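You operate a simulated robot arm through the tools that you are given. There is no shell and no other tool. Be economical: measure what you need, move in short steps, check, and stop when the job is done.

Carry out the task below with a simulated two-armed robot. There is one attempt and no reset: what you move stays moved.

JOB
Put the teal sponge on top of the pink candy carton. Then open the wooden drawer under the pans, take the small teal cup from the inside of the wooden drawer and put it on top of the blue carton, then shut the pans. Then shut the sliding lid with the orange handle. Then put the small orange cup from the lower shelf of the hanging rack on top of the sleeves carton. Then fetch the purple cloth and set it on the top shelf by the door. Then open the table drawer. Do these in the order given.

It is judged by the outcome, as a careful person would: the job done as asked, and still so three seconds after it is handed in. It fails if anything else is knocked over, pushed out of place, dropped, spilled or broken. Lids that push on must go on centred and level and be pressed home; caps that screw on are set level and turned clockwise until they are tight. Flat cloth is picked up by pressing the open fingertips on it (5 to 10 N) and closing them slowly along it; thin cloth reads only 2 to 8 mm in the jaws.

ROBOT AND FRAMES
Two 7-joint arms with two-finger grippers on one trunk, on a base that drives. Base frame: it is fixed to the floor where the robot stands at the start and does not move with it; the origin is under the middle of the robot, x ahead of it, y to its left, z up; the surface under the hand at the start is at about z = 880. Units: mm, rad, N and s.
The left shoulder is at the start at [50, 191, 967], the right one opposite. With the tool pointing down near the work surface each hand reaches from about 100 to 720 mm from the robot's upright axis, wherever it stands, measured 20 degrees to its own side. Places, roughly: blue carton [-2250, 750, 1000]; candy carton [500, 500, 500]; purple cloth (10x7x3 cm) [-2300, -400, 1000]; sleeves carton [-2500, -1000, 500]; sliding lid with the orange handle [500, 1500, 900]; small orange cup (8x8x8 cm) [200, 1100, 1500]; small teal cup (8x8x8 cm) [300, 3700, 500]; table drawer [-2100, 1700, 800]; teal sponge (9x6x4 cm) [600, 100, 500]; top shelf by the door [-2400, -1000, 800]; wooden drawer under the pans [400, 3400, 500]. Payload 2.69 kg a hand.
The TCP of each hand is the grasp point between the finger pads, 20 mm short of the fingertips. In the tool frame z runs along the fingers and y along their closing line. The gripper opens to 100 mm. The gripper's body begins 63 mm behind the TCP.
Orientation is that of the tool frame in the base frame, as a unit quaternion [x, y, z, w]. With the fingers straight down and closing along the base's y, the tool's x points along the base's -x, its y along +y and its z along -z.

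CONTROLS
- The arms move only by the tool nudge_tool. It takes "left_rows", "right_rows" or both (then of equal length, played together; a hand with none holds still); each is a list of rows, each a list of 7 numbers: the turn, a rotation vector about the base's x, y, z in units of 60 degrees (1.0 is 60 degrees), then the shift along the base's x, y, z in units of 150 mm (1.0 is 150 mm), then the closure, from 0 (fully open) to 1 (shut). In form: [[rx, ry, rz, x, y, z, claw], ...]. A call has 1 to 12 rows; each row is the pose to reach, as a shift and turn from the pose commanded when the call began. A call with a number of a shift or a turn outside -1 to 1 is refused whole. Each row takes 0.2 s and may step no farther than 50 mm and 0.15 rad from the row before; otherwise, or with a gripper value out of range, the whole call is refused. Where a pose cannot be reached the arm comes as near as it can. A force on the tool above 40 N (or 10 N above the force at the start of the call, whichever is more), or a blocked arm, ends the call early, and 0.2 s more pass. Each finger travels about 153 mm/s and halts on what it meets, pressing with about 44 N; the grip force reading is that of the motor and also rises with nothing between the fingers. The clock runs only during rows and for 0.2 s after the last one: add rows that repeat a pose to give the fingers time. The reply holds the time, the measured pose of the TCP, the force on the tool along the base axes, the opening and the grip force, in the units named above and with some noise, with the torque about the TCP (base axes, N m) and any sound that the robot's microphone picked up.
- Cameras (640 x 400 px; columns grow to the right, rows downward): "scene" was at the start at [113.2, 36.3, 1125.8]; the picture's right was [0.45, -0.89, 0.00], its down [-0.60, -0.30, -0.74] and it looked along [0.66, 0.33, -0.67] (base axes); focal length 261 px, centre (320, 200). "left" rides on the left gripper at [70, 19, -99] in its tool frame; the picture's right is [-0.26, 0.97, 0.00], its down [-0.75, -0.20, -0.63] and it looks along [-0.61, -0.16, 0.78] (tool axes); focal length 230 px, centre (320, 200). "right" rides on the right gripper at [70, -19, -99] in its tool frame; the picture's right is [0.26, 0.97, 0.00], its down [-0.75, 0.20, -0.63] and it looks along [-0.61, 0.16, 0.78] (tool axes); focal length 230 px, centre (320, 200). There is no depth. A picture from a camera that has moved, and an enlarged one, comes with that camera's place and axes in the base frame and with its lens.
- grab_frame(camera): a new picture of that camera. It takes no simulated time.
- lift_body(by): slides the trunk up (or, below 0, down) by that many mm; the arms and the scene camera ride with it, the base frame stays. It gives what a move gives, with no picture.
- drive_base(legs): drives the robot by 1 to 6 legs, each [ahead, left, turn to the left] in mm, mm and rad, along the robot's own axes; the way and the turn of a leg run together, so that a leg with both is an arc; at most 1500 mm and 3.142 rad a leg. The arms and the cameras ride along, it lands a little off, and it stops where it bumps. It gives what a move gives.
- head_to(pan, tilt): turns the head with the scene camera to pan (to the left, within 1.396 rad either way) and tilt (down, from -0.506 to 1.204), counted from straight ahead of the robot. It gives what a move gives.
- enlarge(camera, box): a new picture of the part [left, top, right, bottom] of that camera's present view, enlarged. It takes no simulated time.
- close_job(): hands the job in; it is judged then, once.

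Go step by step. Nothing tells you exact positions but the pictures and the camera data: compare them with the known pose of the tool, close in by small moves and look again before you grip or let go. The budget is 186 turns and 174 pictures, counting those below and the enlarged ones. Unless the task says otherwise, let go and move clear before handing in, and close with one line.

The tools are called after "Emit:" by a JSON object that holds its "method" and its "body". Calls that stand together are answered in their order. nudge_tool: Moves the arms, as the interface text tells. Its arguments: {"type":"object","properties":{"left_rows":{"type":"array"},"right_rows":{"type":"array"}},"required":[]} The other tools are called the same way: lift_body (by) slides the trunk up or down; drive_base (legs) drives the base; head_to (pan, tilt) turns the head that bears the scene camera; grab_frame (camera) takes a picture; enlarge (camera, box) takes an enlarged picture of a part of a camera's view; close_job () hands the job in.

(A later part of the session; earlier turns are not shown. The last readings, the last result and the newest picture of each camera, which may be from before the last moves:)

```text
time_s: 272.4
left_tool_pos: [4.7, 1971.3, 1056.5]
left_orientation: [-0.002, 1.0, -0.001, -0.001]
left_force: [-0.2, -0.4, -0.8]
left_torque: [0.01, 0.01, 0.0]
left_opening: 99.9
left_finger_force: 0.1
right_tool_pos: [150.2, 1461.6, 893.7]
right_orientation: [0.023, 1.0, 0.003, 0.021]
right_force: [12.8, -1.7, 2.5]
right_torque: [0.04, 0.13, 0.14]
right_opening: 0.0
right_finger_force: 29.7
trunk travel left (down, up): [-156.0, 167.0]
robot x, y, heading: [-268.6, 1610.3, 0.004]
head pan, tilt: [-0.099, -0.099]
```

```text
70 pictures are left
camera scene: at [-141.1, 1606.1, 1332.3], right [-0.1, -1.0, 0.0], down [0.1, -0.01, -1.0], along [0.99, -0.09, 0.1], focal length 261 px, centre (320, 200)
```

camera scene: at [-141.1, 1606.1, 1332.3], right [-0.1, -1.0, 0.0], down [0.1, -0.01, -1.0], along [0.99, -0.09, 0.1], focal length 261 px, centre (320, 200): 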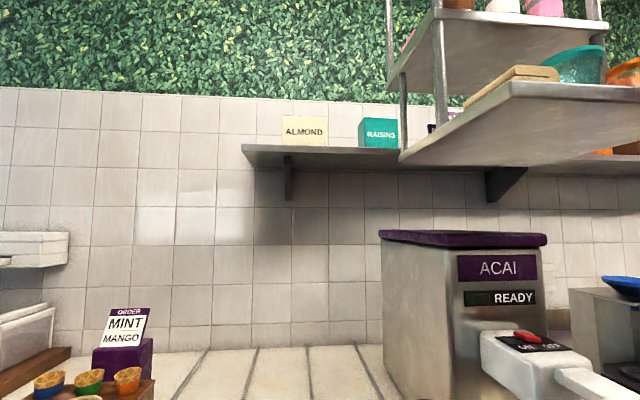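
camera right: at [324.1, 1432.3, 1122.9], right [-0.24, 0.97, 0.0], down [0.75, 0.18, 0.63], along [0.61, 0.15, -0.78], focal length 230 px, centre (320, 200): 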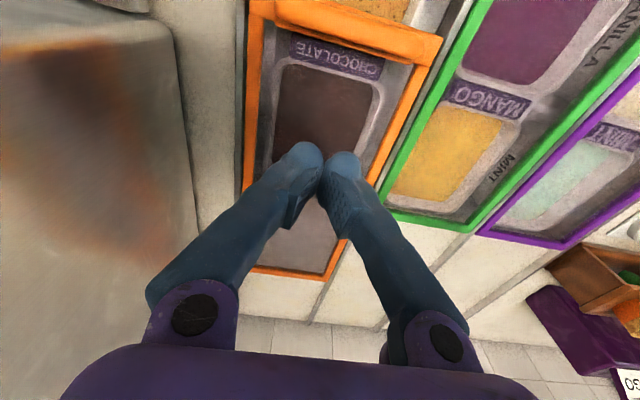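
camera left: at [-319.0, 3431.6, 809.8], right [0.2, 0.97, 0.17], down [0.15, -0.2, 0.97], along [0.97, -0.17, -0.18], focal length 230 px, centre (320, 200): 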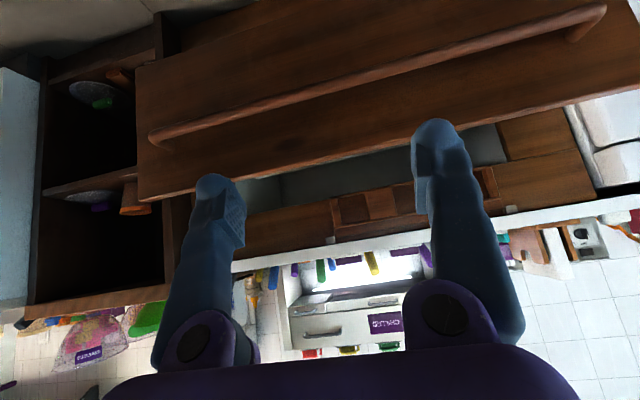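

The first command was refused (and the drive stopped safely on the handle). Now releasing properly in small steps, then backing off.

Emit:
{"method": "nudge_tool", "body": {"right_rows": [[0, 0, 0, 0.12, 0, 0, 1], [0, 0, 0, 0.12, 0, 0.25, 1], [0, 0, 0, 0.12, 0, 0.5, 1], [0, 0, 0, 0.12, 0, 0.75, 1], [0, 0, 0, 0.12, 0, 0.98, 1]]}}

Emit:
{"method": "enlarge", "body": {"camera": "right", "box": [160, 0, 640, 300]}}

```text
time_s: 273.6
left_tool_pos: [2.6, 1971.2, 1057.3]
left_orientation: [-0.003, 1.0, 0.0, -0.001]
left_force: [-0.1, 0.4, 0.5]
left_torque: [-0.01, -0.01, 0.01]
left_opening: 100.0
left_finger_force: 0.0
right_tool_pos: [169.6, 1463.2, 1043.6]
right_orientation: [0.022, 1.0, 0.004, 0.021]
right_force: [0.1, 0.4, 0.7]
right_torque: [0.0, 0.0, 0.01]
right_opening: 0.0
right_finger_force: 29.8
trunk travel left (down, up): [-156.0, 167.0]
robot x, y, heading: [-269.1, 1613.4, 0.002]
head pan, tilt: [-0.099, -0.099]
```

```text
1.33 times, centred on (400, 150) of right
camera zoom: at [94.5, 1446.0, 1137.7], right [-0.21, 0.98, 0.0], down [0.73, 0.16, 0.66], along [0.65, 0.14, -0.75], focal length 307 px, centre (213, 267)
```

zoom: 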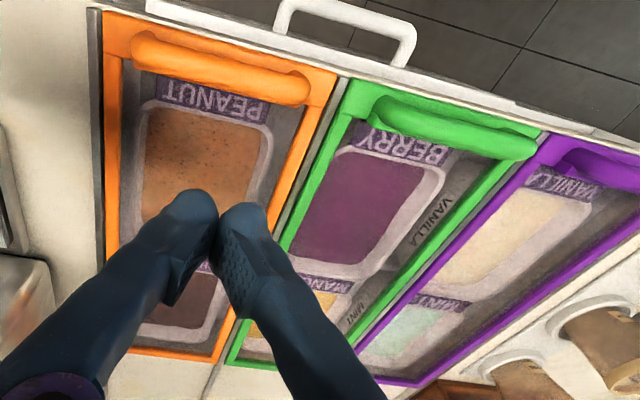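

Lid confirmed shut. Backing off and moving right to view the hanging rack.

Emit:
{"method": "drive_base", "body": {"legs": [[-600, 0, 0], [0, -350, 0]]}}

Emit:
{"method": "lift_body", "body": {"by": 160}}

Emit:
{"method": "head_to", "body": {"pan": -0.1, "tilt": 0.0}}

Emit:
{"method": "grab_frame", "body": {"camera": "scene"}}

```text
time_s: 280.2
left_tool_pos: [-587.4, 1615.0, 1057.5]
left_orientation: [0.01, 1.0, 0.0, -0.001]
left_force: [0.4, 1.3, 0.3]
left_torque: [0.02, 0.02, -0.01]
left_opening: 99.9
left_finger_force: 0.1
right_tool_pos: [-433.6, 1102.4, 1043.2]
right_orientation: [0.035, 0.999, 0.003, 0.022]
right_force: [0.2, 0.1, 0.5]
right_torque: [-0.01, 0.01, 0.01]
right_opening: 0.1
right_finger_force: 29.3
trunk travel left (down, up): [-156.0, 167.0]
robot x, y, heading: [-868.3, 1270.2, -0.023]
head pan, tilt: [-0.099, -0.099]
```

```text
time_s: 282.1
left_tool_pos: [-587.4, 1615.9, 1216.4]
left_orientation: [0.009, 1.0, 0.0, -0.001]
left_force: [-0.3, 0.3, -0.1]
left_torque: [0.02, -0.03, 0.0]
left_opening: 99.9
left_finger_force: 0.1
right_tool_pos: [-433.6, 1103.6, 1202.0]
right_orientation: [0.035, 0.999, 0.003, 0.022]
right_force: [-0.6, 0.0, 1.8]
right_torque: [0.01, -0.01, 0.0]
right_opening: 0.0
right_finger_force: 29.8
trunk travel left (down, up): [-316.0, 7.0]
robot x, y, heading: [-866.6, 1264.0, -0.02]
head pan, tilt: [-0.099, -0.099]
```

```text
time_s: 282.7
left_tool_pos: [-586.9, 1615.8, 1216.6]
left_orientation: [0.009, 1.0, 0.0, -0.001]
left_force: [0.0, 0.4, -0.5]
left_torque: [0.01, -0.01, 0.0]
left_opening: 100.0
left_finger_force: 0.0
right_tool_pos: [-434.2, 1104.5, 1200.9]
right_orientation: [0.035, 0.999, 0.004, 0.023]
right_force: [-0.5, 1.1, 0.4]
right_torque: [-0.01, -0.02, 0.03]
right_opening: 0.0
right_finger_force: 29.7
trunk travel left (down, up): [-316.0, 7.0]
robot x, y, heading: [-867.3, 1264.9, -0.019]
head pan, tilt: [-0.099, 0.0]
```

```text
68 pictures are left
camera scene: at [-739.6, 1254.3, 1483.7], right [-0.12, -0.99, 0.0], down [0.0, 0.0, -1.0], along [0.99, -0.12, 0.0], focal length 261 px, centre (320, 200)
```

scene: 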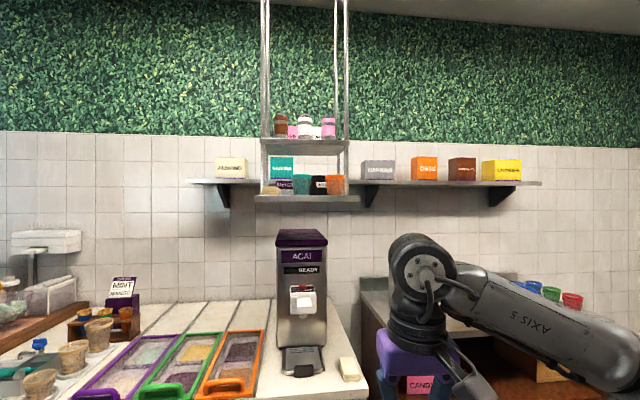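

The hanging rack is ahead; its lower shelf is near z≈1490. Enlarging.

Emit:
{"method": "enlarge", "body": {"camera": "scene", "box": [240, 100, 400, 200]}}

```text
4.00 times, centred on (320, 150) of scene
camera zoom: at [-739.6, 1254.3, 1483.7], right [-0.12, -0.99, 0.0], down [0.0, 0.0, -1.0], along [0.99, -0.12, 0.0], focal length 1044 px, centre (320, 400)
```

zoom: 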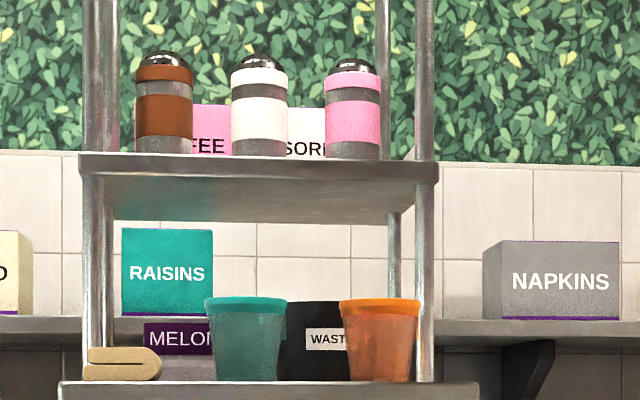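

Orange cup: centre about (216, 1081), z 1502–1577, in front of the posts. I'll use the left arm, tilted 60° forward, closing sideways. Shaping and raising it in free space.

Emit:
{"method": "nudge_tool", "body": {"left_rows": [[0, -0.07, 0, 0.11, -0.13, 0.14, 0], [0, -0.14, 0, 0.23, -0.26, 0.28, 0], [0, -0.21, 0, 0.34, -0.39, 0.43, 0], [0, -0.28, 0, 0.46, -0.51, 0.57, 0], [0, -0.36, 0, 0.57, -0.64, 0.71, 0], [0, -0.43, 0, 0.69, -0.77, 0.86, 0], [0, -0.5, 0, 0.8, -0.9, 1, 0]], "right_rows": [[0, 0, 0, -0.2, 0, 0, 0], [0, 0, 0, -0.4, 0, 0, 0], [0, 0, 0, -0.6, 0, 0, 0], [0, 0, 0, -0.8, 0, 0, 0], [0, 0, 0, -1, 0, 0, 0], [0, 0, 0, -1, 0, 0, 0], [0, 0, 0, -1, 0, 0, 0]]}}

Emit:
{"method": "nudge_tool", "body": {"left_rows": [[0, -0.1, 0, 0.05, 0, 0.2, 0], [0, -0.2, 0, 0.1, 0, 0.4, 0], [0, -0.3, 0, 0.15, 0, 0.6, 0], [0, -0.4, 0, 0.2, 0, 0.8, 0], [0, -0.5, 0, 0.25, 0, 1, 0]]}}

Emit:
{"method": "grab_frame", "body": {"camera": "scene"}}

```text
time_s: 284.3
left_tool_pos: [-466.4, 1479.5, 1368.2]
left_orientation: [0.009, 0.966, 0.002, 0.258]
left_force: [0.9, 0.4, 0.2]
left_torque: [0.0, 0.0, -0.01]
left_opening: 100.1
left_finger_force: 0.1
right_tool_pos: [-586.7, 1102.5, 1201.2]
right_orientation: [0.035, 0.999, 0.003, 0.022]
right_force: [0.9, -0.4, -0.1]
right_torque: [0.0, 0.01, 0.01]
right_opening: 100.3
right_finger_force: 0.0
trunk travel left (down, up): [-316.0, 7.0]
robot x, y, heading: [-865.9, 1267.5, -0.024]
head pan, tilt: [-0.099, 0.0]
```

```text
time_s: 285.5
left_tool_pos: [-428.0, 1478.2, 1515.7]
left_orientation: [0.008, 0.866, 0.005, 0.5]
left_force: [0.6, -0.9, -0.6]
left_torque: [0.02, 0.01, 0.01]
left_opening: 99.9
left_finger_force: 0.1
right_tool_pos: [-585.8, 1103.5, 1201.5]
right_orientation: [0.034, 0.999, 0.003, 0.022]
right_force: [0.1, 0.1, -0.4]
right_torque: [0.0, 0.05, 0.02]
right_opening: 99.9
right_finger_force: 0.1
trunk travel left (down, up): [-316.0, 7.0]
robot x, y, heading: [-867.3, 1271.7, -0.017]
head pan, tilt: [-0.099, 0.0]
```

```text
66 pictures are left
camera scene: at [-739.3, 1254.1, 1483.6], right [-0.12, -0.99, 0.0], down [0.0, 0.0, -1.0], along [0.99, -0.12, 0.0], focal length 261 px, centre (320, 200)
```

scene: 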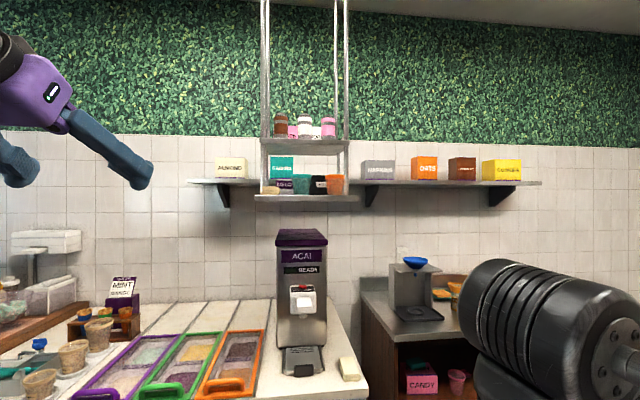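

Left hand is shaped well. Squaring up and driving so the hand stops ~110 mm in front of the cup.

Emit:
{"method": "drive_base", "body": {"legs": [[0, 0, 0.02], [0, -405, 0], [500, 0, 0]]}}

Emit:
{"method": "nudge_tool", "body": {"left_rows": [[0, 0, 0, 0, 0, 0.1, 0], [0, 0, 0, 0, 0, 0.19, 0]]}}

Emit:
{"method": "grab_frame", "body": {"camera": "left"}}

Emit:
{"method": "grab_frame", "body": {"camera": "scene"}}

```text
time_s: 292.5
left_tool_pos: [59.6, 1091.1, 1516.6]
left_orientation: [-0.003, 0.866, 0.01, 0.499]
left_force: [0.9, -0.6, -0.4]
left_torque: [-0.05, 0.02, -0.07]
left_opening: 100.0
left_finger_force: 0.0
right_tool_pos: [-88.5, 710.7, 1202.6]
right_orientation: [0.021, 1.0, 0.004, 0.022]
right_force: [-0.4, 0.3, 0.0]
right_torque: [0.0, 0.01, 0.0]
right_opening: 99.9
right_finger_force: 0.1
trunk travel left (down, up): [-316.0, 7.0]
robot x, y, heading: [-375.6, 864.6, 0.007]
head pan, tilt: [-0.099, 0.0]
```

```text
time_s: 293.1
left_tool_pos: [57.8, 1090.8, 1544.9]
left_orientation: [-0.004, 0.866, 0.011, 0.499]
left_force: [0.2, -0.2, -0.8]
left_torque: [0.02, -0.03, 0.02]
left_opening: 100.1
left_finger_force: 0.1
right_tool_pos: [-88.6, 710.3, 1202.9]
right_orientation: [0.021, 1.0, 0.004, 0.022]
right_force: [0.0, -0.2, 0.4]
right_torque: [-0.03, 0.01, 0.01]
right_opening: 100.2
right_finger_force: 0.1
trunk travel left (down, up): [-316.0, 7.0]
robot x, y, heading: [-372.9, 868.0, 0.003]
head pan, tilt: [-0.099, 0.0]
```

```text
65 pictures are left
camera left: at [-62.3, 1108.5, 1534.3], right [0.11, 0.96, 0.24], down [-0.16, -0.22, 0.96], along [0.98, -0.15, 0.13], focal length 230 px, centre (320, 200)
```

left: 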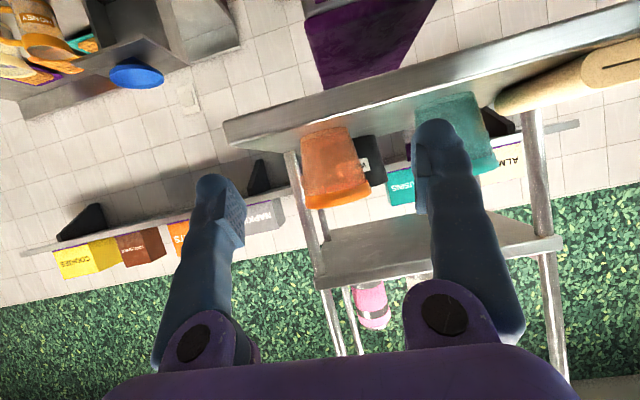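

```text
64 pictures are left
camera scene: at [-245.9, 857.3, 1483.6], right [-0.09, -1.0, 0.0], down [0.0, 0.0, -1.0], along [1.0, -0.09, 0.0], focal length 261 px, centre (320, 200)
```

scene: 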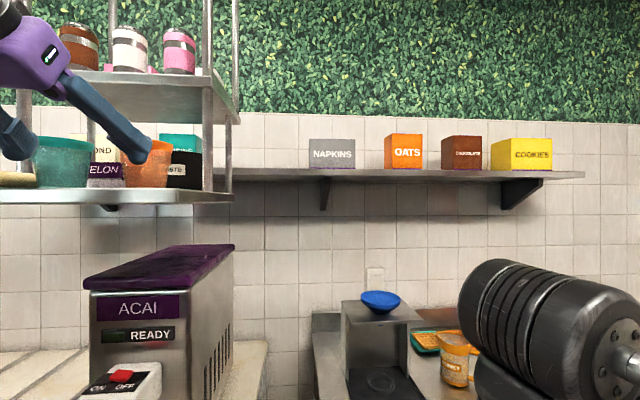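

Lateral alignment is good (cup y≈1091, x≈195). Advancing to straddle the cup.

Emit:
{"method": "nudge_tool", "body": {"left_rows": [[0, 0, 0, 0.25, 0, 0, 0], [0, 0, 0, 0.5, 0, 0, 0], [0, 0, 0, 0.7, 0, 0, 0], [0, 0, 0, 0.88, 0, 0, 0]]}}

Emit:
{"method": "grab_frame", "body": {"camera": "left"}}

```text
time_s: 294.1
left_tool_pos: [190.3, 1090.7, 1545.2]
left_orientation: [-0.003, 0.866, 0.011, 0.499]
left_force: [-0.8, 0.1, 0.6]
left_torque: [-0.01, 0.03, 0.01]
left_opening: 100.1
left_finger_force: 0.1
right_tool_pos: [-87.3, 709.2, 1202.1]
right_orientation: [0.021, 1.0, 0.004, 0.022]
right_force: [0.9, -0.6, 0.1]
right_torque: [-0.01, 0.01, -0.01]
right_opening: 100.1
right_finger_force: 0.1
trunk travel left (down, up): [-316.0, 7.0]
robot x, y, heading: [-372.5, 865.1, 0.005]
head pan, tilt: [-0.099, 0.0]
```

```text
63 pictures are left
camera left: at [69.5, 1108.1, 1534.4], right [0.11, 0.96, 0.24], down [-0.16, -0.22, 0.96], along [0.98, -0.15, 0.13], focal length 230 px, centre (320, 200)
```

left: 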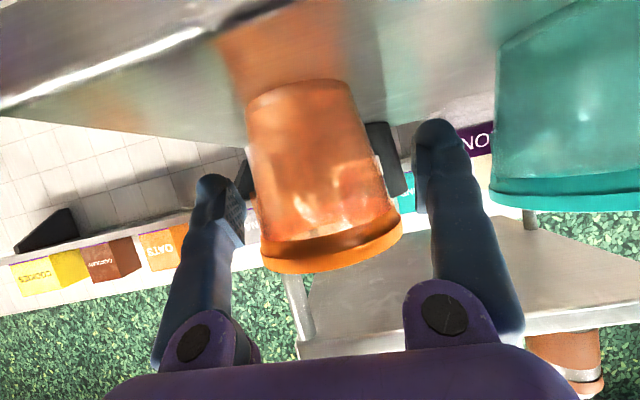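

The cup is between the fingers. Closing and lifting slightly.

Emit:
{"method": "nudge_tool", "body": {"left_rows": [[0, 0, 0, 0, 0, 0, 0.15], [0, 0, 0, 0, 0, 0, 0.3], [0, 0, 0, 0, 0, 0, 0.45], [0, 0, 0, 0, 0, 0, 0.45], [0, 0, 0, 0, 0, 0, 0.45]]}}

Emit:
{"method": "nudge_tool", "body": {"left_rows": [[0, 0, 0, 0, 0, 0.12, 0.45], [0, 0, 0, 0, 0, 0.24, 0.45]]}}

Emit:
{"method": "grab_frame", "body": {"camera": "left"}}

```text
time_s: 295.3
left_tool_pos: [188.6, 1090.9, 1545.5]
left_orientation: [-0.004, 0.866, 0.011, 0.499]
left_force: [0.6, -0.6, 0.6]
left_torque: [-0.08, 0.0, 0.0]
left_opening: 68.5
left_finger_force: 44.3
right_tool_pos: [-88.6, 710.8, 1201.6]
right_orientation: [0.021, 1.0, 0.004, 0.022]
right_force: [-0.1, -0.4, 0.0]
right_torque: [0.0, -0.01, -0.01]
right_opening: 99.9
right_finger_force: 0.0
trunk travel left (down, up): [-316.0, 7.0]
robot x, y, heading: [-371.6, 866.8, 0.009]
head pan, tilt: [-0.099, 0.0]
```

```text
time_s: 295.9
left_tool_pos: [187.7, 1090.2, 1580.5]
left_orientation: [-0.003, 0.867, 0.011, 0.498]
left_force: [0.6, 0.5, 0.0]
left_torque: [-0.01, 0.0, -0.02]
left_opening: 68.5
left_finger_force: 44.6
right_tool_pos: [-88.5, 710.8, 1202.8]
right_orientation: [0.02, 1.0, 0.005, 0.022]
right_force: [0.6, 0.0, 1.2]
right_torque: [0.05, 0.0, -0.03]
right_opening: 99.9
right_finger_force: 0.0
trunk travel left (down, up): [-316.0, 7.0]
robot x, y, heading: [-376.1, 867.5, 0.009]
head pan, tilt: [-0.099, 0.0]
```

```text
62 pictures are left
camera left: at [67.9, 1108.1, 1569.6], right [0.11, 0.96, 0.24], down [-0.16, -0.22, 0.96], along [0.98, -0.15, 0.13], focal length 230 px, centre (320, 200)
```

left: 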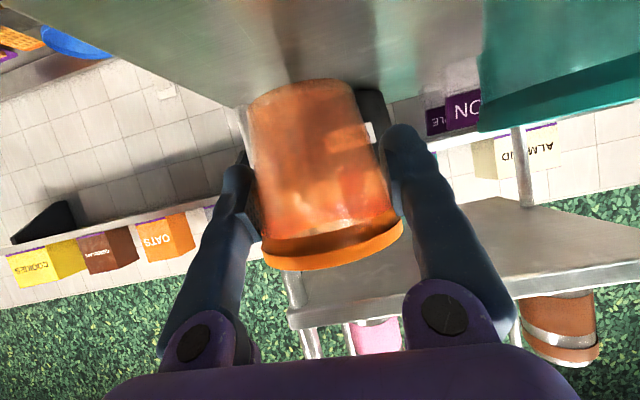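

The cup is held. Backing out, lowering the trunk, then turning around toward the sleeves carton.

Emit:
{"method": "drive_base", "body": {"legs": [[-560, 0, 0]]}}

Emit:
{"method": "lift_body", "body": {"by": -200}}

Emit:
{"method": "drive_base", "body": {"legs": [[0, -500, 0], [0, 0, 3.13]]}}

Emit:
{"method": "head_to", "body": {"pan": 0.5, "tilt": 0.4}}

Emit:
{"method": "grab_frame", "body": {"camera": "scene"}}

```text
time_s: 299.1
left_tool_pos: [-383.8, 1088.3, 1580.3]
left_orientation: [-0.006, 0.866, 0.013, 0.5]
left_force: [-0.1, 0.7, -0.5]
left_torque: [-0.03, -0.01, -0.02]
left_opening: 68.0
left_finger_force: 43.9
right_tool_pos: [-657.6, 704.9, 1201.9]
right_orientation: [0.018, 1.0, 0.004, 0.022]
right_force: [-0.1, 0.3, -1.0]
right_torque: [0.01, -0.03, -0.03]
right_opening: 99.8
right_finger_force: 0.1
trunk travel left (down, up): [-316.0, 7.0]
robot x, y, heading: [-946.4, 860.8, 0.013]
head pan, tilt: [-0.099, 0.0]
```

```text
time_s: 301.3
left_tool_pos: [-382.3, 1088.7, 1379.7]
left_orientation: [-0.006, 0.867, 0.012, 0.499]
left_force: [-0.2, -0.4, -1.0]
left_torque: [-0.01, -0.01, -0.01]
left_opening: 67.8
left_finger_force: 44.4
right_tool_pos: [-658.4, 706.1, 1002.0]
right_orientation: [0.018, 1.0, 0.004, 0.022]
right_force: [0.1, 0.5, -0.2]
right_torque: [-0.04, -0.02, 0.04]
right_opening: 100.0
right_finger_force: 0.1
trunk travel left (down, up): [-116.0, 207.0]
robot x, y, heading: [-945.2, 860.0, 0.012]
head pan, tilt: [-0.099, 0.0]
```

```text
time_s: 313.8
left_tool_pos: [-1464.9, 63.0, 1378.9]
left_orientation: [0.864, 0.061, -0.498, 0.044]
left_force: [-0.1, 0.0, -0.8]
left_torque: [0.0, -0.03, -0.02]
left_opening: 66.2
left_finger_force: 44.4
right_tool_pos: [-1241.9, 476.9, 1002.0]
right_orientation: [0.999, 0.045, -0.021, 0.005]
right_force: [-0.8, 0.1, 0.3]
right_torque: [0.01, -0.04, -0.02]
right_opening: 100.1
right_finger_force: 0.0
trunk travel left (down, up): [-116.0, 207.0]
robot x, y, heading: [-936.8, 356.3, -3.003]
head pan, tilt: [-0.099, 0.0]
```

```text
time_s: 314.8
left_tool_pos: [-1465.3, 63.8, 1380.0]
left_orientation: [0.864, 0.062, -0.497, 0.046]
left_force: [-0.1, -0.2, -0.8]
left_torque: [-0.01, -0.01, -0.02]
left_opening: 65.8
left_finger_force: 43.3
right_tool_pos: [-1242.4, 477.4, 1003.6]
right_orientation: [0.999, 0.046, -0.022, 0.006]
right_force: [0.5, -0.7, 0.8]
right_torque: [0.0, 0.0, -0.02]
right_opening: 99.9
right_finger_force: 0.1
trunk travel left (down, up): [-116.0, 207.0]
robot x, y, heading: [-937.6, 361.1, -3.004]
head pan, tilt: [0.499, 0.4]
```

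```text
61 pictures are left
camera scene: at [-1052.8, 297.9, 1246.7], right [-0.6, 0.8, 0.0], down [0.31, 0.23, -0.92], along [-0.74, -0.55, -0.39], focal length 261 px, centre (320, 200)
```

scene: 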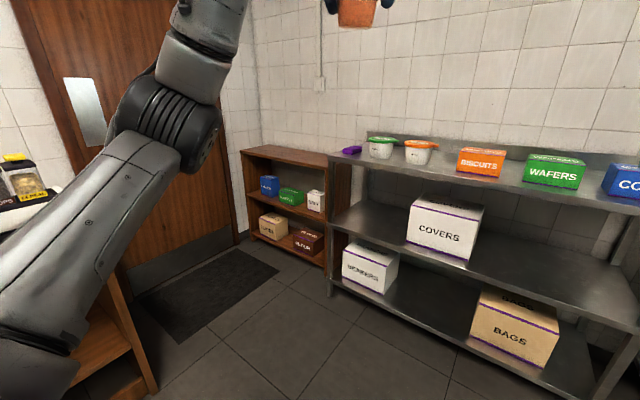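

The grip opening has crept from 68.5 to 65.8 mm, so the tapered cup may be sliding. Checking with the left camera.

Emit:
{"method": "grab_frame", "body": {"camera": "left"}}

```text
60 pictures are left
camera left: at [-1342.8, 63.2, 1369.3], right [0.02, -0.97, 0.24], down [0.13, 0.24, 0.96], along [-0.99, 0.02, 0.13], focal length 230 px, centre (320, 200)
```

left: 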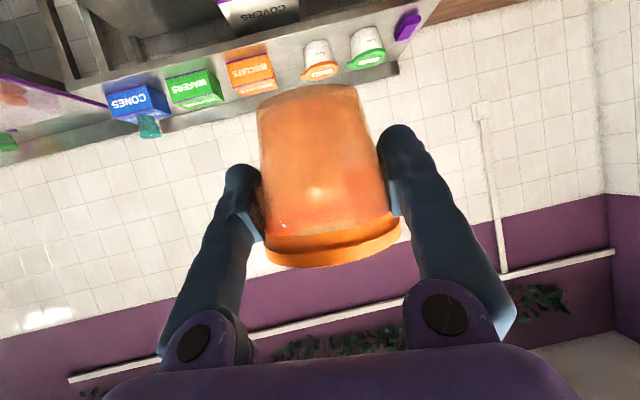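

The cup is still firmly and squarely held. Enlarging the wooden rack by the door to find the SLEEVES carton.

Emit:
{"method": "enlarge", "body": {"camera": "scene", "box": [220, 130, 380, 280]}}

```text
2.67 times, centred on (300, 205) of scene
camera zoom: at [-1052.8, 297.9, 1246.7], right [-0.6, 0.8, 0.0], down [0.31, 0.23, -0.92], along [-0.74, -0.55, -0.39], focal length 696 px, centre (373, 187)
```

zoom: 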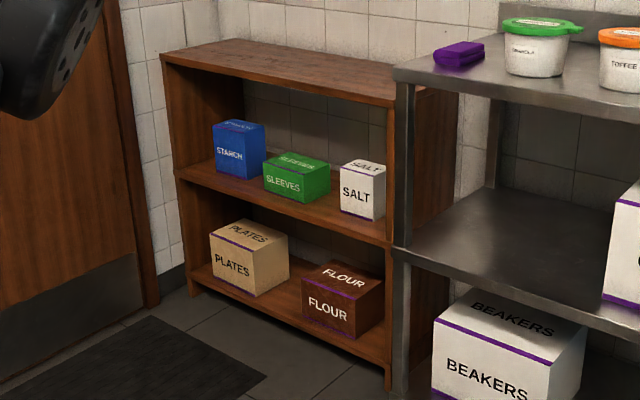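

SLEEVES is the green carton on the middle shelf (centre about (-2390, -967), top z≈522). I'll square the base and lower the trunk and arm in stages, keeping the cup level.

Emit:
{"method": "drive_base", "body": {"legs": [[0, 0, -0.137]]}}

Emit:
{"method": "lift_body", "body": {"by": -115}}

Emit:
{"method": "nudge_tool", "body": {"left_rows": [[0, 0, 0, 0, 0, -0.2, 0.45], [0, 0, 0, 0, 0, -0.4, 0.45], [0, 0, 0, 0, 0, -0.6, 0.45], [0, 0, 0, 0, 0, -0.8, 0.45], [0, 0, 0, 0, 0, -1, 0.45]]}}

Emit:
{"method": "nudge_tool", "body": {"left_rows": [[0, 0, 0, 0, 0, -0.2, 0.45], [0, 0, 0, 0, 0, -0.4, 0.45], [0, 0, 0, 0, 0, -0.6, 0.45], [0, 0, 0, 0, 0, -0.8, 0.45], [0, 0, 0, 0, 0, -1, 0.45]]}}

```text
time_s: 315.8
left_tool_pos: [-1501.3, 136.8, 1379.2]
left_orientation: [0.866, 0.001, -0.5, 0.01]
left_force: [-0.4, 0.0, 1.1]
left_torque: [0.0, 0.02, -0.02]
left_opening: 65.9
left_finger_force: 44.2
right_tool_pos: [-1223.2, 518.4, 1001.9]
right_orientation: [1.0, -0.022, -0.022, 0.004]
right_force: [0.4, -0.4, -0.6]
right_torque: [-0.04, -0.04, 0.01]
right_opening: 100.0
right_finger_force: 0.1
trunk travel left (down, up): [-116.0, 207.0]
robot x, y, heading: [-934.9, 358.7, -3.141]
head pan, tilt: [0.499, 0.4]
```

```text
time_s: 317.3
left_tool_pos: [-1500.9, 137.5, 1264.9]
left_orientation: [0.866, 0.003, -0.499, 0.01]
left_force: [-0.6, 0.3, 0.7]
left_torque: [-0.02, 0.0, 0.01]
left_opening: 66.0
left_finger_force: 43.4
right_tool_pos: [-1222.9, 517.9, 887.0]
right_orientation: [1.0, -0.022, -0.022, 0.003]
right_force: [0.1, 0.4, -0.2]
right_torque: [-0.03, 0.0, -0.01]
right_opening: 100.0
right_finger_force: 0.2
trunk travel left (down, up): [-1.0, 322.0]
robot x, y, heading: [-938.7, 359.5, -3.138]
head pan, tilt: [0.499, 0.4]
```

```text
time_s: 318.5
left_tool_pos: [-1504.6, 137.5, 1116.7]
left_orientation: [0.866, 0.003, -0.499, 0.011]
left_force: [-0.2, 0.0, -1.3]
left_torque: [-0.02, 0.02, 0.01]
left_opening: 65.6
left_finger_force: 44.3
right_tool_pos: [-1223.4, 519.1, 888.1]
right_orientation: [0.999, -0.023, -0.022, 0.004]
right_force: [-0.4, 0.1, 0.9]
right_torque: [0.01, -0.01, 0.0]
right_opening: 99.9
right_finger_force: 0.1
trunk travel left (down, up): [-1.0, 322.0]
robot x, y, heading: [-934.4, 361.1, -3.135]
head pan, tilt: [0.499, 0.4]
```

```text
time_s: 319.7
left_tool_pos: [-1500.0, 138.3, 964.9]
left_orientation: [0.866, 0.002, -0.5, 0.01]
left_force: [-0.6, 0.4, -0.3]
left_torque: [0.01, -0.02, 0.0]
left_opening: 65.9
left_finger_force: 43.7
right_tool_pos: [-1223.5, 518.0, 887.9]
right_orientation: [1.0, -0.022, -0.022, 0.004]
right_force: [0.8, 0.9, -0.2]
right_torque: [-0.02, 0.0, -0.04]
right_opening: 99.8
right_finger_force: 0.1
trunk travel left (down, up): [-1.0, 322.0]
robot x, y, heading: [-939.6, 362.1, -3.132]
head pan, tilt: [0.499, 0.4]
```

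Stable. Lowering two more stages, then driving: forward, left past the steel rack at a safe distance, and look.

Emit:
{"method": "nudge_tool", "body": {"left_rows": [[0, 0, 0, 0, 0, -0.2, 0.45], [0, 0, 0, 0, 0, -0.4, 0.45], [0, 0, 0, 0, 0, -0.6, 0.45], [0, 0, 0, 0, 0, -0.8, 0.45], [0, 0, 0, 0, 0, -1, 0.45]]}}

Emit:
{"method": "nudge_tool", "body": {"left_rows": [[0, 0, 0, 0, 0, -0.2, 0.45], [0, 0, 0, 0, 0, -0.4, 0.45], [0, 0, 0, 0, 0, -0.6, 0.45], [0, 0, 0, 0, 0, -0.8, 0.45], [0, 0, 0, 0, 0, -1, 0.45]]}}

Emit:
{"method": "drive_base", "body": {"legs": [[430, 0, -0.01], [0, 670, 0]]}}

Emit:
{"method": "head_to", "body": {"pan": 0.4, "tilt": 0.5}}

Emit:
{"method": "grab_frame", "body": {"camera": "scene"}}

```text
time_s: 320.9
left_tool_pos: [-1499.8, 136.9, 816.1]
left_orientation: [0.866, 0.003, -0.5, 0.011]
left_force: [-0.2, -0.2, -0.8]
left_torque: [-0.02, 0.03, 0.01]
left_opening: 65.7
left_finger_force: 43.9
right_tool_pos: [-1222.4, 517.6, 888.0]
right_orientation: [0.999, -0.023, -0.023, 0.003]
right_force: [0.6, -0.4, 0.2]
right_torque: [-0.02, -0.01, 0.0]
right_opening: 100.1
right_finger_force: 0.1
trunk travel left (down, up): [-1.0, 322.0]
robot x, y, heading: [-936.4, 359.7, -3.139]
head pan, tilt: [0.499, 0.4]
```

```text
time_s: 322.1
left_tool_pos: [-1500.7, 136.3, 661.0]
left_orientation: [0.866, 0.002, -0.5, 0.011]
left_force: [-0.2, 0.7, -0.3]
left_torque: [0.01, 0.02, -0.01]
left_opening: 65.4
left_finger_force: 44.1
right_tool_pos: [-1224.2, 516.9, 887.9]
right_orientation: [0.999, -0.023, -0.022, 0.004]
right_force: [0.3, 0.7, 0.0]
right_torque: [-0.02, -0.02, -0.01]
right_opening: 100.1
right_finger_force: 0.0
trunk travel left (down, up): [-1.0, 322.0]
robot x, y, heading: [-936.0, 361.4, -3.135]
head pan, tilt: [0.499, 0.4]
```

```text
time_s: 330.6
left_tool_pos: [-1947.2, -515.1, 662.6]
left_orientation: [0.866, -0.006, -0.499, 0.006]
left_force: [-0.4, 0.2, -0.1]
left_torque: [0.0, 0.0, 0.0]
left_opening: 65.4
left_finger_force: 43.6
right_tool_pos: [-1661.3, -139.3, 888.9]
right_orientation: [0.999, -0.032, -0.022, 0.004]
right_force: [0.0, -0.7, 0.9]
right_torque: [-0.08, 0.03, 0.02]
right_opening: 100.1
right_finger_force: 0.1
trunk travel left (down, up): [-1.0, 322.0]
robot x, y, heading: [-1377.2, -301.1, 3.128]
head pan, tilt: [0.499, 0.4]
```

```text
time_s: 331.3
left_tool_pos: [-1947.1, -515.5, 661.7]
left_orientation: [0.866, -0.006, -0.5, 0.006]
left_force: [0.3, 1.4, -0.1]
left_torque: [0.02, 0.01, 0.01]
left_opening: 65.2
left_finger_force: 44.2
right_tool_pos: [-1662.2, -139.0, 886.9]
right_orientation: [0.999, -0.032, -0.022, 0.004]
right_force: [-0.6, -0.3, -0.2]
right_torque: [-0.01, 0.0, 0.02]
right_opening: 99.9
right_finger_force: 0.1
trunk travel left (down, up): [-1.0, 322.0]
robot x, y, heading: [-1378.8, -303.2, 3.122]
head pan, tilt: [0.4, 0.499]
```

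```text
58 pictures are left
camera scene: at [-1505.1, -337.9, 1122.5], right [-0.38, 0.93, 0.0], down [0.44, 0.18, -0.88], along [-0.81, -0.33, -0.48], focal length 261 px, centre (320, 200)
```

scene: 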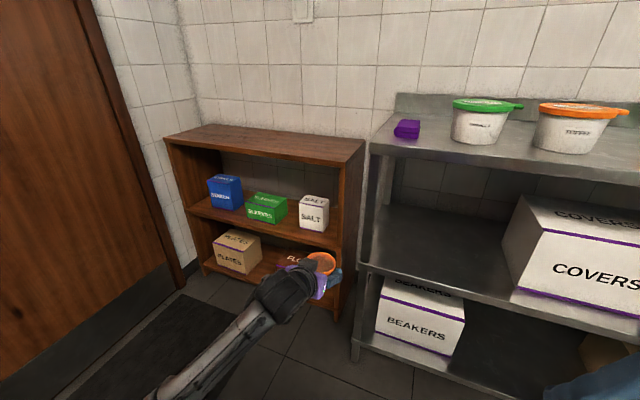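

I have a clear view. Zooming on the SLEEVES carton for an accurate fix.

Emit:
{"method": "enlarge", "body": {"camera": "scene", "box": [150, 110, 390, 260]}}

```text
2.67 times, centred on (270, 185) of scene
camera zoom: at [-1505.1, -337.9, 1122.5], right [-0.38, 0.93, 0.0], down [0.44, 0.18, -0.88], along [-0.81, -0.33, -0.48], focal length 696 px, centre (453, 240)
```

zoom: 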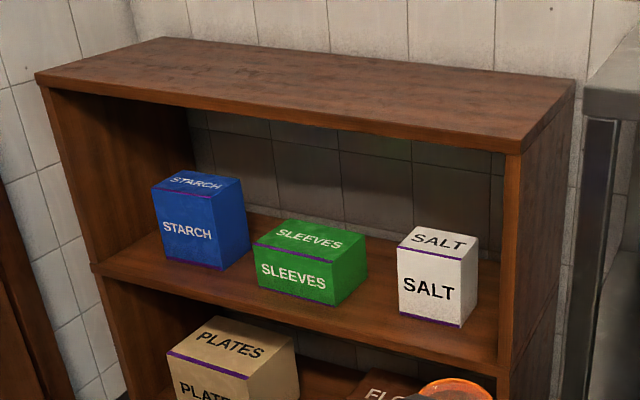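

Refined: carton top x -2313…-2417, y -1030…-875, top z≈556. Driving diagonally to bring the cup in front of the rack opening.

Emit:
{"method": "drive_base", "body": {"legs": [[0, 0, 0.019], [290, 427, 0]]}}

Emit:
{"method": "grab_frame", "body": {"camera": "scene"}}

Emit:
{"method": "grab_frame", "body": {"camera": "left"}}

```text
time_s: 335.8
left_tool_pos: [-2226.8, -948.1, 662.1]
left_orientation: [0.867, 0.004, -0.499, 0.011]
left_force: [-0.1, -0.8, -0.8]
left_torque: [0.0, 0.03, 0.02]
left_opening: 65.2
left_finger_force: 44.3
right_tool_pos: [-1950.6, -564.3, 887.6]
right_orientation: [1.0, -0.021, -0.022, 0.004]
right_force: [0.3, 0.3, -0.2]
right_torque: [0.0, -0.02, -0.01]
right_opening: 100.0
right_finger_force: 0.1
trunk travel left (down, up): [-1.0, 322.0]
robot x, y, heading: [-1664.7, -723.8, -3.132]
head pan, tilt: [0.4, 0.499]
```

```text
56 pictures are left
camera scene: at [-1789.2, -760.0, 1122.5], right [-0.4, 0.92, 0.0], down [0.44, 0.19, -0.88], along [-0.81, -0.35, -0.48], focal length 261 px, centre (320, 200)
```

scene: 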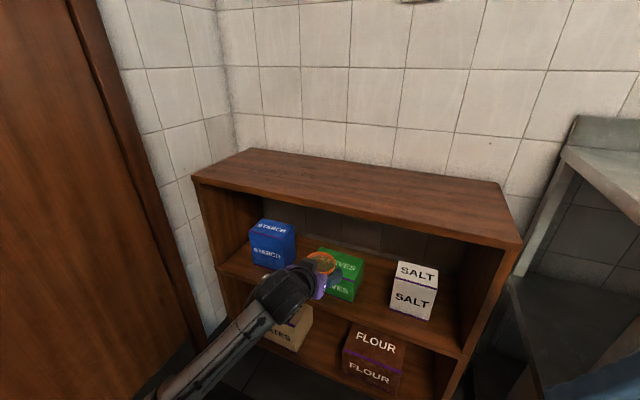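

```text
55 pictures are left
camera left: at [-2105.5, -964.2, 651.7], right [-0.11, -0.96, 0.24], down [0.16, 0.22, 0.96], along [-0.98, 0.15, 0.13], focal length 230 px, centre (320, 200)
```

left: 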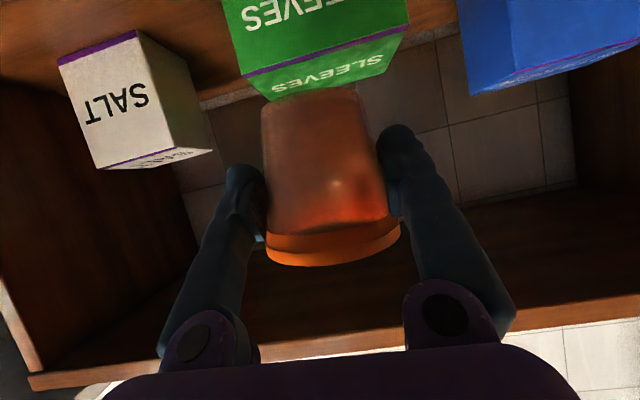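

Carton centre confirmed at about (-2360, -962). Sliding the cup in above it.

Emit:
{"method": "nudge_tool", "body": {"left_rows": [[0, 0, 0, -0.22, -0.02, 0, 0.45], [0, 0, 0, -0.44, -0.04, 0, 0.45], [0, 0, 0, -0.66, -0.065, 0, 0.45], [0, 0, 0, -0.867, -0.087, 0, 0.45]]}}

Emit:
{"method": "nudge_tool", "body": {"left_rows": [[0, 0, 0, 0, 0, -0.1, 0.45], [0, 0, 0, 0, 0, -0.2, 0.45], [0, 0, 0, 0, 0, -0.3, 0.45]]}}

Emit:
{"method": "grab_frame", "body": {"camera": "left"}}

Emit:
{"method": "enlarge", "body": {"camera": "scene", "box": [200, 180, 440, 330]}}

```text
time_s: 336.8
left_tool_pos: [-2357.2, -964.2, 661.9]
left_orientation: [0.866, 0.004, -0.5, 0.011]
left_force: [0.4, 0.1, -0.2]
left_torque: [0.01, 0.02, 0.02]
left_opening: 65.2
left_finger_force: 43.8
right_tool_pos: [-1950.5, -565.7, 888.2]
right_orientation: [1.0, -0.021, -0.022, 0.004]
right_force: [-0.4, -0.1, 0.0]
right_torque: [-0.05, -0.03, 0.01]
right_opening: 100.1
right_finger_force: 0.1
trunk travel left (down, up): [-1.0, 322.0]
robot x, y, heading: [-1663.4, -720.6, -3.128]
head pan, tilt: [0.4, 0.499]
```

```text
time_s: 337.6
left_tool_pos: [-2355.5, -963.3, 618.2]
left_orientation: [0.866, 0.005, -0.5, 0.012]
left_force: [0.4, 0.1, 0.6]
left_torque: [-0.01, -0.03, 0.02]
left_opening: 64.9
left_finger_force: 44.1
right_tool_pos: [-1950.3, -566.7, 887.0]
right_orientation: [1.0, -0.021, -0.022, 0.004]
right_force: [-0.7, 0.0, 0.0]
right_torque: [-0.03, 0.0, 0.01]
right_opening: 100.4
right_finger_force: 0.1
trunk travel left (down, up): [-1.0, 322.0]
robot x, y, heading: [-1664.5, -717.9, -3.132]
head pan, tilt: [0.4, 0.499]
```

```text
54 pictures are left
camera left: at [-2233.8, -978.5, 607.7], right [-0.11, -0.96, 0.24], down [0.17, 0.22, 0.96], along [-0.98, 0.15, 0.13], focal length 230 px, centre (320, 200)
```

left: 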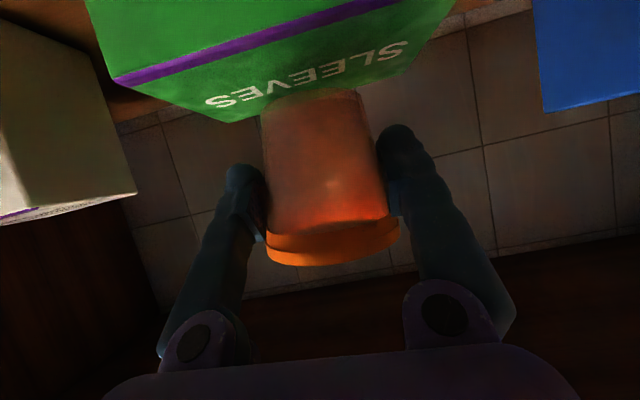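

```text
2.67 times, centred on (320, 255) of scene
camera zoom: at [-1789.2, -760.0, 1122.5], right [-0.4, 0.92, 0.0], down [0.44, 0.19, -0.88], along [-0.81, -0.35, -0.48], focal length 696 px, centre (320, 53)
```

zoom: 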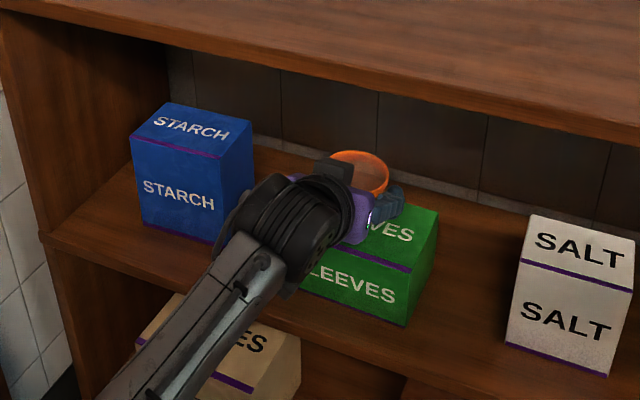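

Well centred. Lowering the last ~17 mm until contact.

Emit:
{"method": "nudge_tool", "body": {"left_rows": [[0, 0, 0, -0.03, 0, -0.04, 0.45], [0, 0, 0, -0.03, 0, -0.07, 0.45], [0, 0, 0, -0.03, 0, -0.1, 0.45]]}}

```text
time_s: 338.4
left_tool_pos: [-2362.5, -961.1, 603.2]
left_orientation: [0.867, 0.004, -0.499, 0.011]
left_force: [-0.4, 1.0, -0.6]
left_torque: [0.02, 0.01, -0.04]
left_opening: 64.7
left_finger_force: 44.3
right_tool_pos: [-1951.1, -566.1, 887.1]
right_orientation: [1.0, -0.021, -0.022, 0.004]
right_force: [-0.6, -0.1, 0.0]
right_torque: [0.02, 0.02, -0.01]
right_opening: 100.1
right_finger_force: 0.1
trunk travel left (down, up): [-1.0, 322.0]
robot x, y, heading: [-1665.2, -721.8, -3.134]
head pan, tilt: [0.4, 0.499]
```

No contact yet. Continuing in ~3 mm steps.

Emit:
{"method": "nudge_tool", "body": {"left_rows": [[0, 0, 0, 0, 0, -0.02, 0.45], [0, 0, 0, 0, 0, -0.04, 0.45]]}}

Emit:
{"method": "nudge_tool", "body": {"left_rows": [[0, 0, 0, 0, 0, -0.02, 0.45], [0, 0, 0, 0, 0, -0.04, 0.45]]}}

Emit:
{"method": "grab_frame", "body": {"camera": "left"}}

```text
time_s: 339.0
left_tool_pos: [-2361.9, -961.3, 596.9]
left_orientation: [0.867, 0.004, -0.499, 0.012]
left_force: [0.4, -0.1, -0.2]
left_torque: [-0.02, -0.01, -0.02]
left_opening: 64.9
left_finger_force: 43.9
right_tool_pos: [-1951.1, -565.7, 887.5]
right_orientation: [1.0, -0.02, -0.022, 0.004]
right_force: [0.3, -1.0, -0.1]
right_torque: [-0.02, 0.0, -0.01]
right_opening: 100.1
right_finger_force: 0.1
trunk travel left (down, up): [-1.0, 322.0]
robot x, y, heading: [-1665.9, -723.8, -3.133]
head pan, tilt: [0.4, 0.499]
```

```text
time_s: 339.6
left_tool_pos: [-2361.8, -961.9, 594.6]
left_orientation: [0.864, 0.003, -0.504, 0.011]
left_force: [0.9, -0.2, 13.1]
left_torque: [0.24, -0.04, 0.0]
left_opening: 64.8
left_finger_force: 44.4
right_tool_pos: [-1947.8, -566.5, 888.0]
right_orientation: [1.0, -0.021, -0.023, 0.004]
right_force: [-1.0, -0.2, -0.1]
right_torque: [-0.02, -0.01, 0.0]
right_opening: 100.1
right_finger_force: 0.2
trunk travel left (down, up): [-1.0, 322.0]
robot x, y, heading: [-1662.2, -722.0, -3.129]
head pan, tilt: [0.4, 0.499]
```

```text
52 pictures are left
camera left: at [-2241.6, -976.8, 583.2], right [-0.11, -0.96, 0.24], down [0.17, 0.22, 0.96], along [-0.98, 0.15, 0.14], focal length 230 px, centre (320, 200)
```

left: 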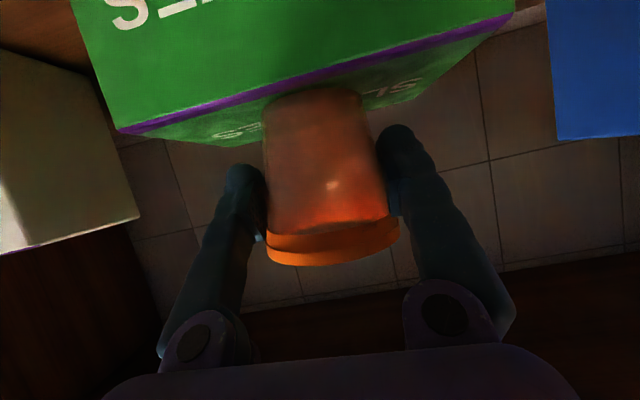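

Contact made (13 N). Easing up 1 mm, opening, and withdrawing straight back.

Emit:
{"method": "nudge_tool", "body": {"left_rows": [[0, 0, 0, 0, 0, 0.01, 0.4], [0, 0, 0, 0, 0, 0.01, 0.2], [0, 0, 0, 0, 0, 0.01, 0], [0, 0, 0, 0, 0, 0.01, 0]]}}

Emit:
{"method": "nudge_tool", "body": {"left_rows": [[0, 0, 0, 0.15, 0, 0.02, 0], [0, 0, 0, 0.4, 0, 0.05, 0], [0, 0, 0, 0.7, 0, 0.1, 0], [0, 0, 0, 1, 0, 0.15, 0]]}}

Emit:
{"method": "grab_frame", "body": {"camera": "left"}}

```text
time_s: 340.6
left_tool_pos: [-2362.4, -961.5, 591.7]
left_orientation: [0.866, 0.004, -0.5, 0.011]
left_force: [1.5, -0.3, 0.0]
left_torque: [-0.01, 0.02, -0.01]
left_opening: 99.8
left_finger_force: 0.1
right_tool_pos: [-1950.9, -565.4, 888.6]
right_orientation: [1.0, -0.02, -0.022, 0.004]
right_force: [-0.6, 0.0, 1.5]
right_torque: [0.0, 0.02, 0.03]
right_opening: 100.1
right_finger_force: 0.1
trunk travel left (down, up): [-1.0, 322.0]
robot x, y, heading: [-1667.0, -724.0, -3.134]
head pan, tilt: [0.4, 0.499]
```

```text
time_s: 341.6
left_tool_pos: [-2212.1, -959.4, 613.1]
left_orientation: [0.866, 0.005, -0.499, 0.012]
left_force: [0.2, 0.2, 0.2]
left_torque: [0.0, 0.02, 0.0]
left_opening: 100.1
left_finger_force: 0.0
right_tool_pos: [-1949.4, -565.0, 887.8]
right_orientation: [1.0, -0.021, -0.022, 0.004]
right_force: [0.2, -0.3, -0.3]
right_torque: [-0.01, 0.0, 0.01]
right_opening: 100.2
right_finger_force: 0.2
trunk travel left (down, up): [-1.0, 322.0]
robot x, y, heading: [-1664.0, -719.7, -3.133]
head pan, tilt: [0.4, 0.499]
```

```text
51 pictures are left
camera left: at [-2090.5, -975.7, 602.6], right [-0.11, -0.96, 0.24], down [0.17, 0.22, 0.96], along [-0.98, 0.15, 0.14], focal length 230 px, centre (320, 200)
```

left: 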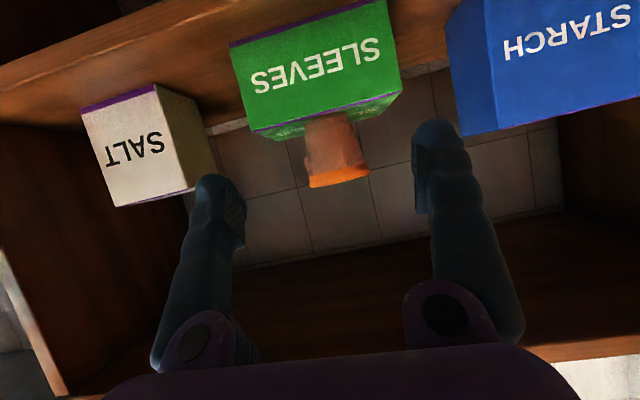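

The orange cup stands on SLEEVES. Next, the purple cloth on the steel rack (about (-2231, -386)). Raising the trunk, shifting right, and looking with the right hand camera.

Emit:
{"method": "lift_body", "body": {"by": 220}}

Emit:
{"method": "drive_base", "body": {"legs": [[0, -180, -0.008]]}}

Emit:
{"method": "head_to", "body": {"pan": -0.2, "tilt": 0.6}}

Emit:
{"method": "grab_frame", "body": {"camera": "scene"}}

Emit:
{"method": "grab_frame", "body": {"camera": "right"}}

```text
time_s: 344.0
left_tool_pos: [-2213.0, -959.7, 832.1]
left_orientation: [0.866, 0.004, -0.499, 0.011]
left_force: [0.7, 0.1, -1.2]
left_torque: [0.0, 0.01, -0.01]
left_opening: 99.9
left_finger_force: 0.0
right_tool_pos: [-1951.3, -565.9, 1108.4]
right_orientation: [1.0, -0.022, -0.023, 0.004]
right_force: [0.5, -0.1, 0.0]
right_torque: [-0.01, -0.03, 0.01]
right_opening: 100.1
right_finger_force: 0.1
trunk travel left (down, up): [-221.0, 102.0]
robot x, y, heading: [-1666.7, -721.0, -3.138]
head pan, tilt: [0.4, 0.499]
```

```text
time_s: 346.2
left_tool_pos: [-2216.0, -774.9, 833.0]
left_orientation: [0.866, -0.002, -0.499, 0.008]
left_force: [0.6, -0.1, -0.3]
left_torque: [0.03, -0.01, -0.02]
left_opening: 99.8
left_finger_force: 0.0
right_tool_pos: [-1948.3, -384.0, 1108.4]
right_orientation: [0.999, -0.028, -0.022, 0.003]
right_force: [-0.2, -0.5, -0.3]
right_torque: [-0.02, 0.0, -0.04]
right_opening: 100.2
right_finger_force: 0.1
trunk travel left (down, up): [-221.0, 102.0]
robot x, y, heading: [-1664.1, -546.7, 3.135]
head pan, tilt: [0.4, 0.499]
```

```text
time_s: 347.2
left_tool_pos: [-2215.2, -775.4, 832.1]
left_orientation: [0.866, -0.002, -0.501, 0.008]
left_force: [-0.2, -0.8, 0.6]
left_torque: [0.02, -0.01, 0.0]
left_opening: 100.1
left_finger_force: 0.0
right_tool_pos: [-1947.3, -385.5, 1108.8]
right_orientation: [0.999, -0.028, -0.023, 0.003]
right_force: [-0.3, -0.1, -1.3]
right_torque: [0.0, 0.0, 0.03]
right_opening: 100.2
right_finger_force: 0.1
trunk travel left (down, up): [-221.0, 102.0]
robot x, y, heading: [-1660.6, -547.9, 3.139]
head pan, tilt: [-0.201, 0.6]
```

```text
50 pictures are left
camera scene: at [-1792.2, -528.7, 1333.4], right [0.2, 0.98, 0.0], down [0.55, -0.12, -0.83], along [-0.81, 0.17, -0.56], focal length 261 px, centre (320, 200)
```

scene: 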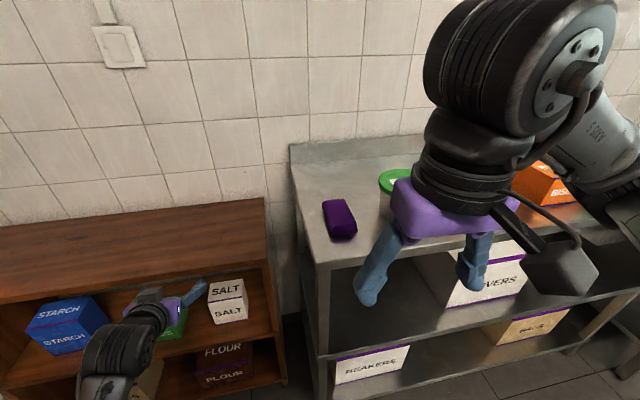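

```text
49 pictures are left
camera right: at [-1873.0, -370.1, 1202.3], right [0.2, -0.98, 0.0], down [-0.73, -0.15, 0.66], along [-0.65, -0.13, -0.75], focal length 230 px, centre (320, 200)
```

right: 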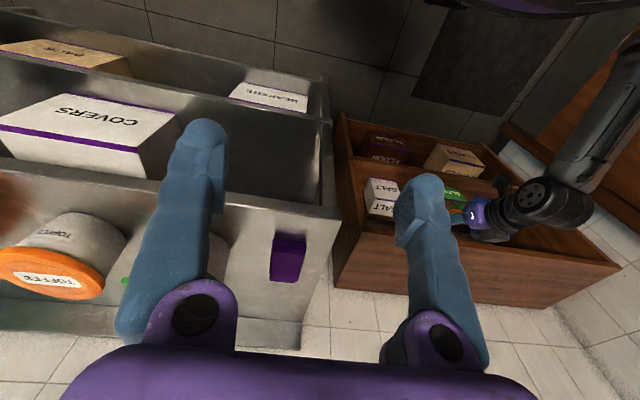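

The cloth is a folded block, long side along x, centre about (-2240, -384), width ~72 mm. Moving the open right hand above it.

Emit:
{"method": "nudge_tool", "body": {"right_rows": [[0, 0, -0.03, -0.3, 0, 0, 0], [0, 0, -0.07, -0.6, 0, 0, 0], [0, 0, -0.07, -0.9, 0, 0, 0], [0, 0, -0.07, -1, 0, 0, 0]]}}

Emit:
{"method": "nudge_tool", "body": {"right_rows": [[0, 0, 0, -0.3, 0, 0, 0], [0, 0, 0, -0.6, 0, 0, 0], [0, 0, 0, -0.8, 0, -0.1, 0]]}}

Emit:
{"method": "grab_frame", "body": {"camera": "right"}}

```text
time_s: 348.2
left_tool_pos: [-2215.6, -775.7, 833.4]
left_orientation: [0.866, -0.002, -0.5, 0.008]
left_force: [-0.5, 0.1, 0.5]
left_torque: [0.02, -0.02, -0.02]
left_opening: 100.1
left_finger_force: 0.2
right_tool_pos: [-2099.3, -383.6, 1107.7]
right_orientation: [0.998, -0.064, -0.022, 0.004]
right_force: [0.3, -0.3, -0.4]
right_torque: [0.03, 0.0, 0.02]
right_opening: 99.8
right_finger_force: 0.0
trunk travel left (down, up): [-221.0, 102.0]
robot x, y, heading: [-1665.9, -547.9, 3.138]
head pan, tilt: [-0.201, 0.6]
```

```text
time_s: 349.0
left_tool_pos: [-2216.4, -775.2, 832.1]
left_orientation: [0.866, -0.001, -0.5, 0.009]
left_force: [-0.1, 0.5, 0.1]
left_torque: [-0.01, 0.03, 0.01]
left_opening: 100.1
left_finger_force: 0.0
right_tool_pos: [-2219.4, -383.5, 1091.8]
right_orientation: [0.998, -0.065, -0.022, 0.003]
right_force: [-0.6, 0.3, -0.1]
right_torque: [-0.01, 0.0, 0.01]
right_opening: 99.9
right_finger_force: 0.0
trunk travel left (down, up): [-221.0, 102.0]
robot x, y, heading: [-1665.4, -548.3, 3.135]
head pan, tilt: [-0.201, 0.6]
```

```text
48 pictures are left
camera right: at [-2144.0, -374.4, 1186.8], right [0.13, -0.99, 0.0], down [-0.74, -0.1, 0.66], along [-0.66, -0.09, -0.75], focal length 230 px, centre (320, 200)
```

right: 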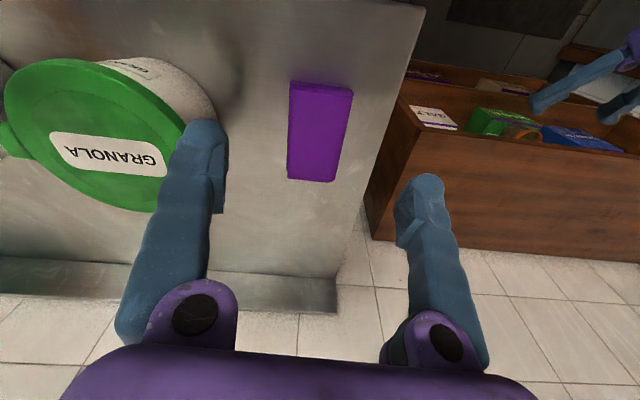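

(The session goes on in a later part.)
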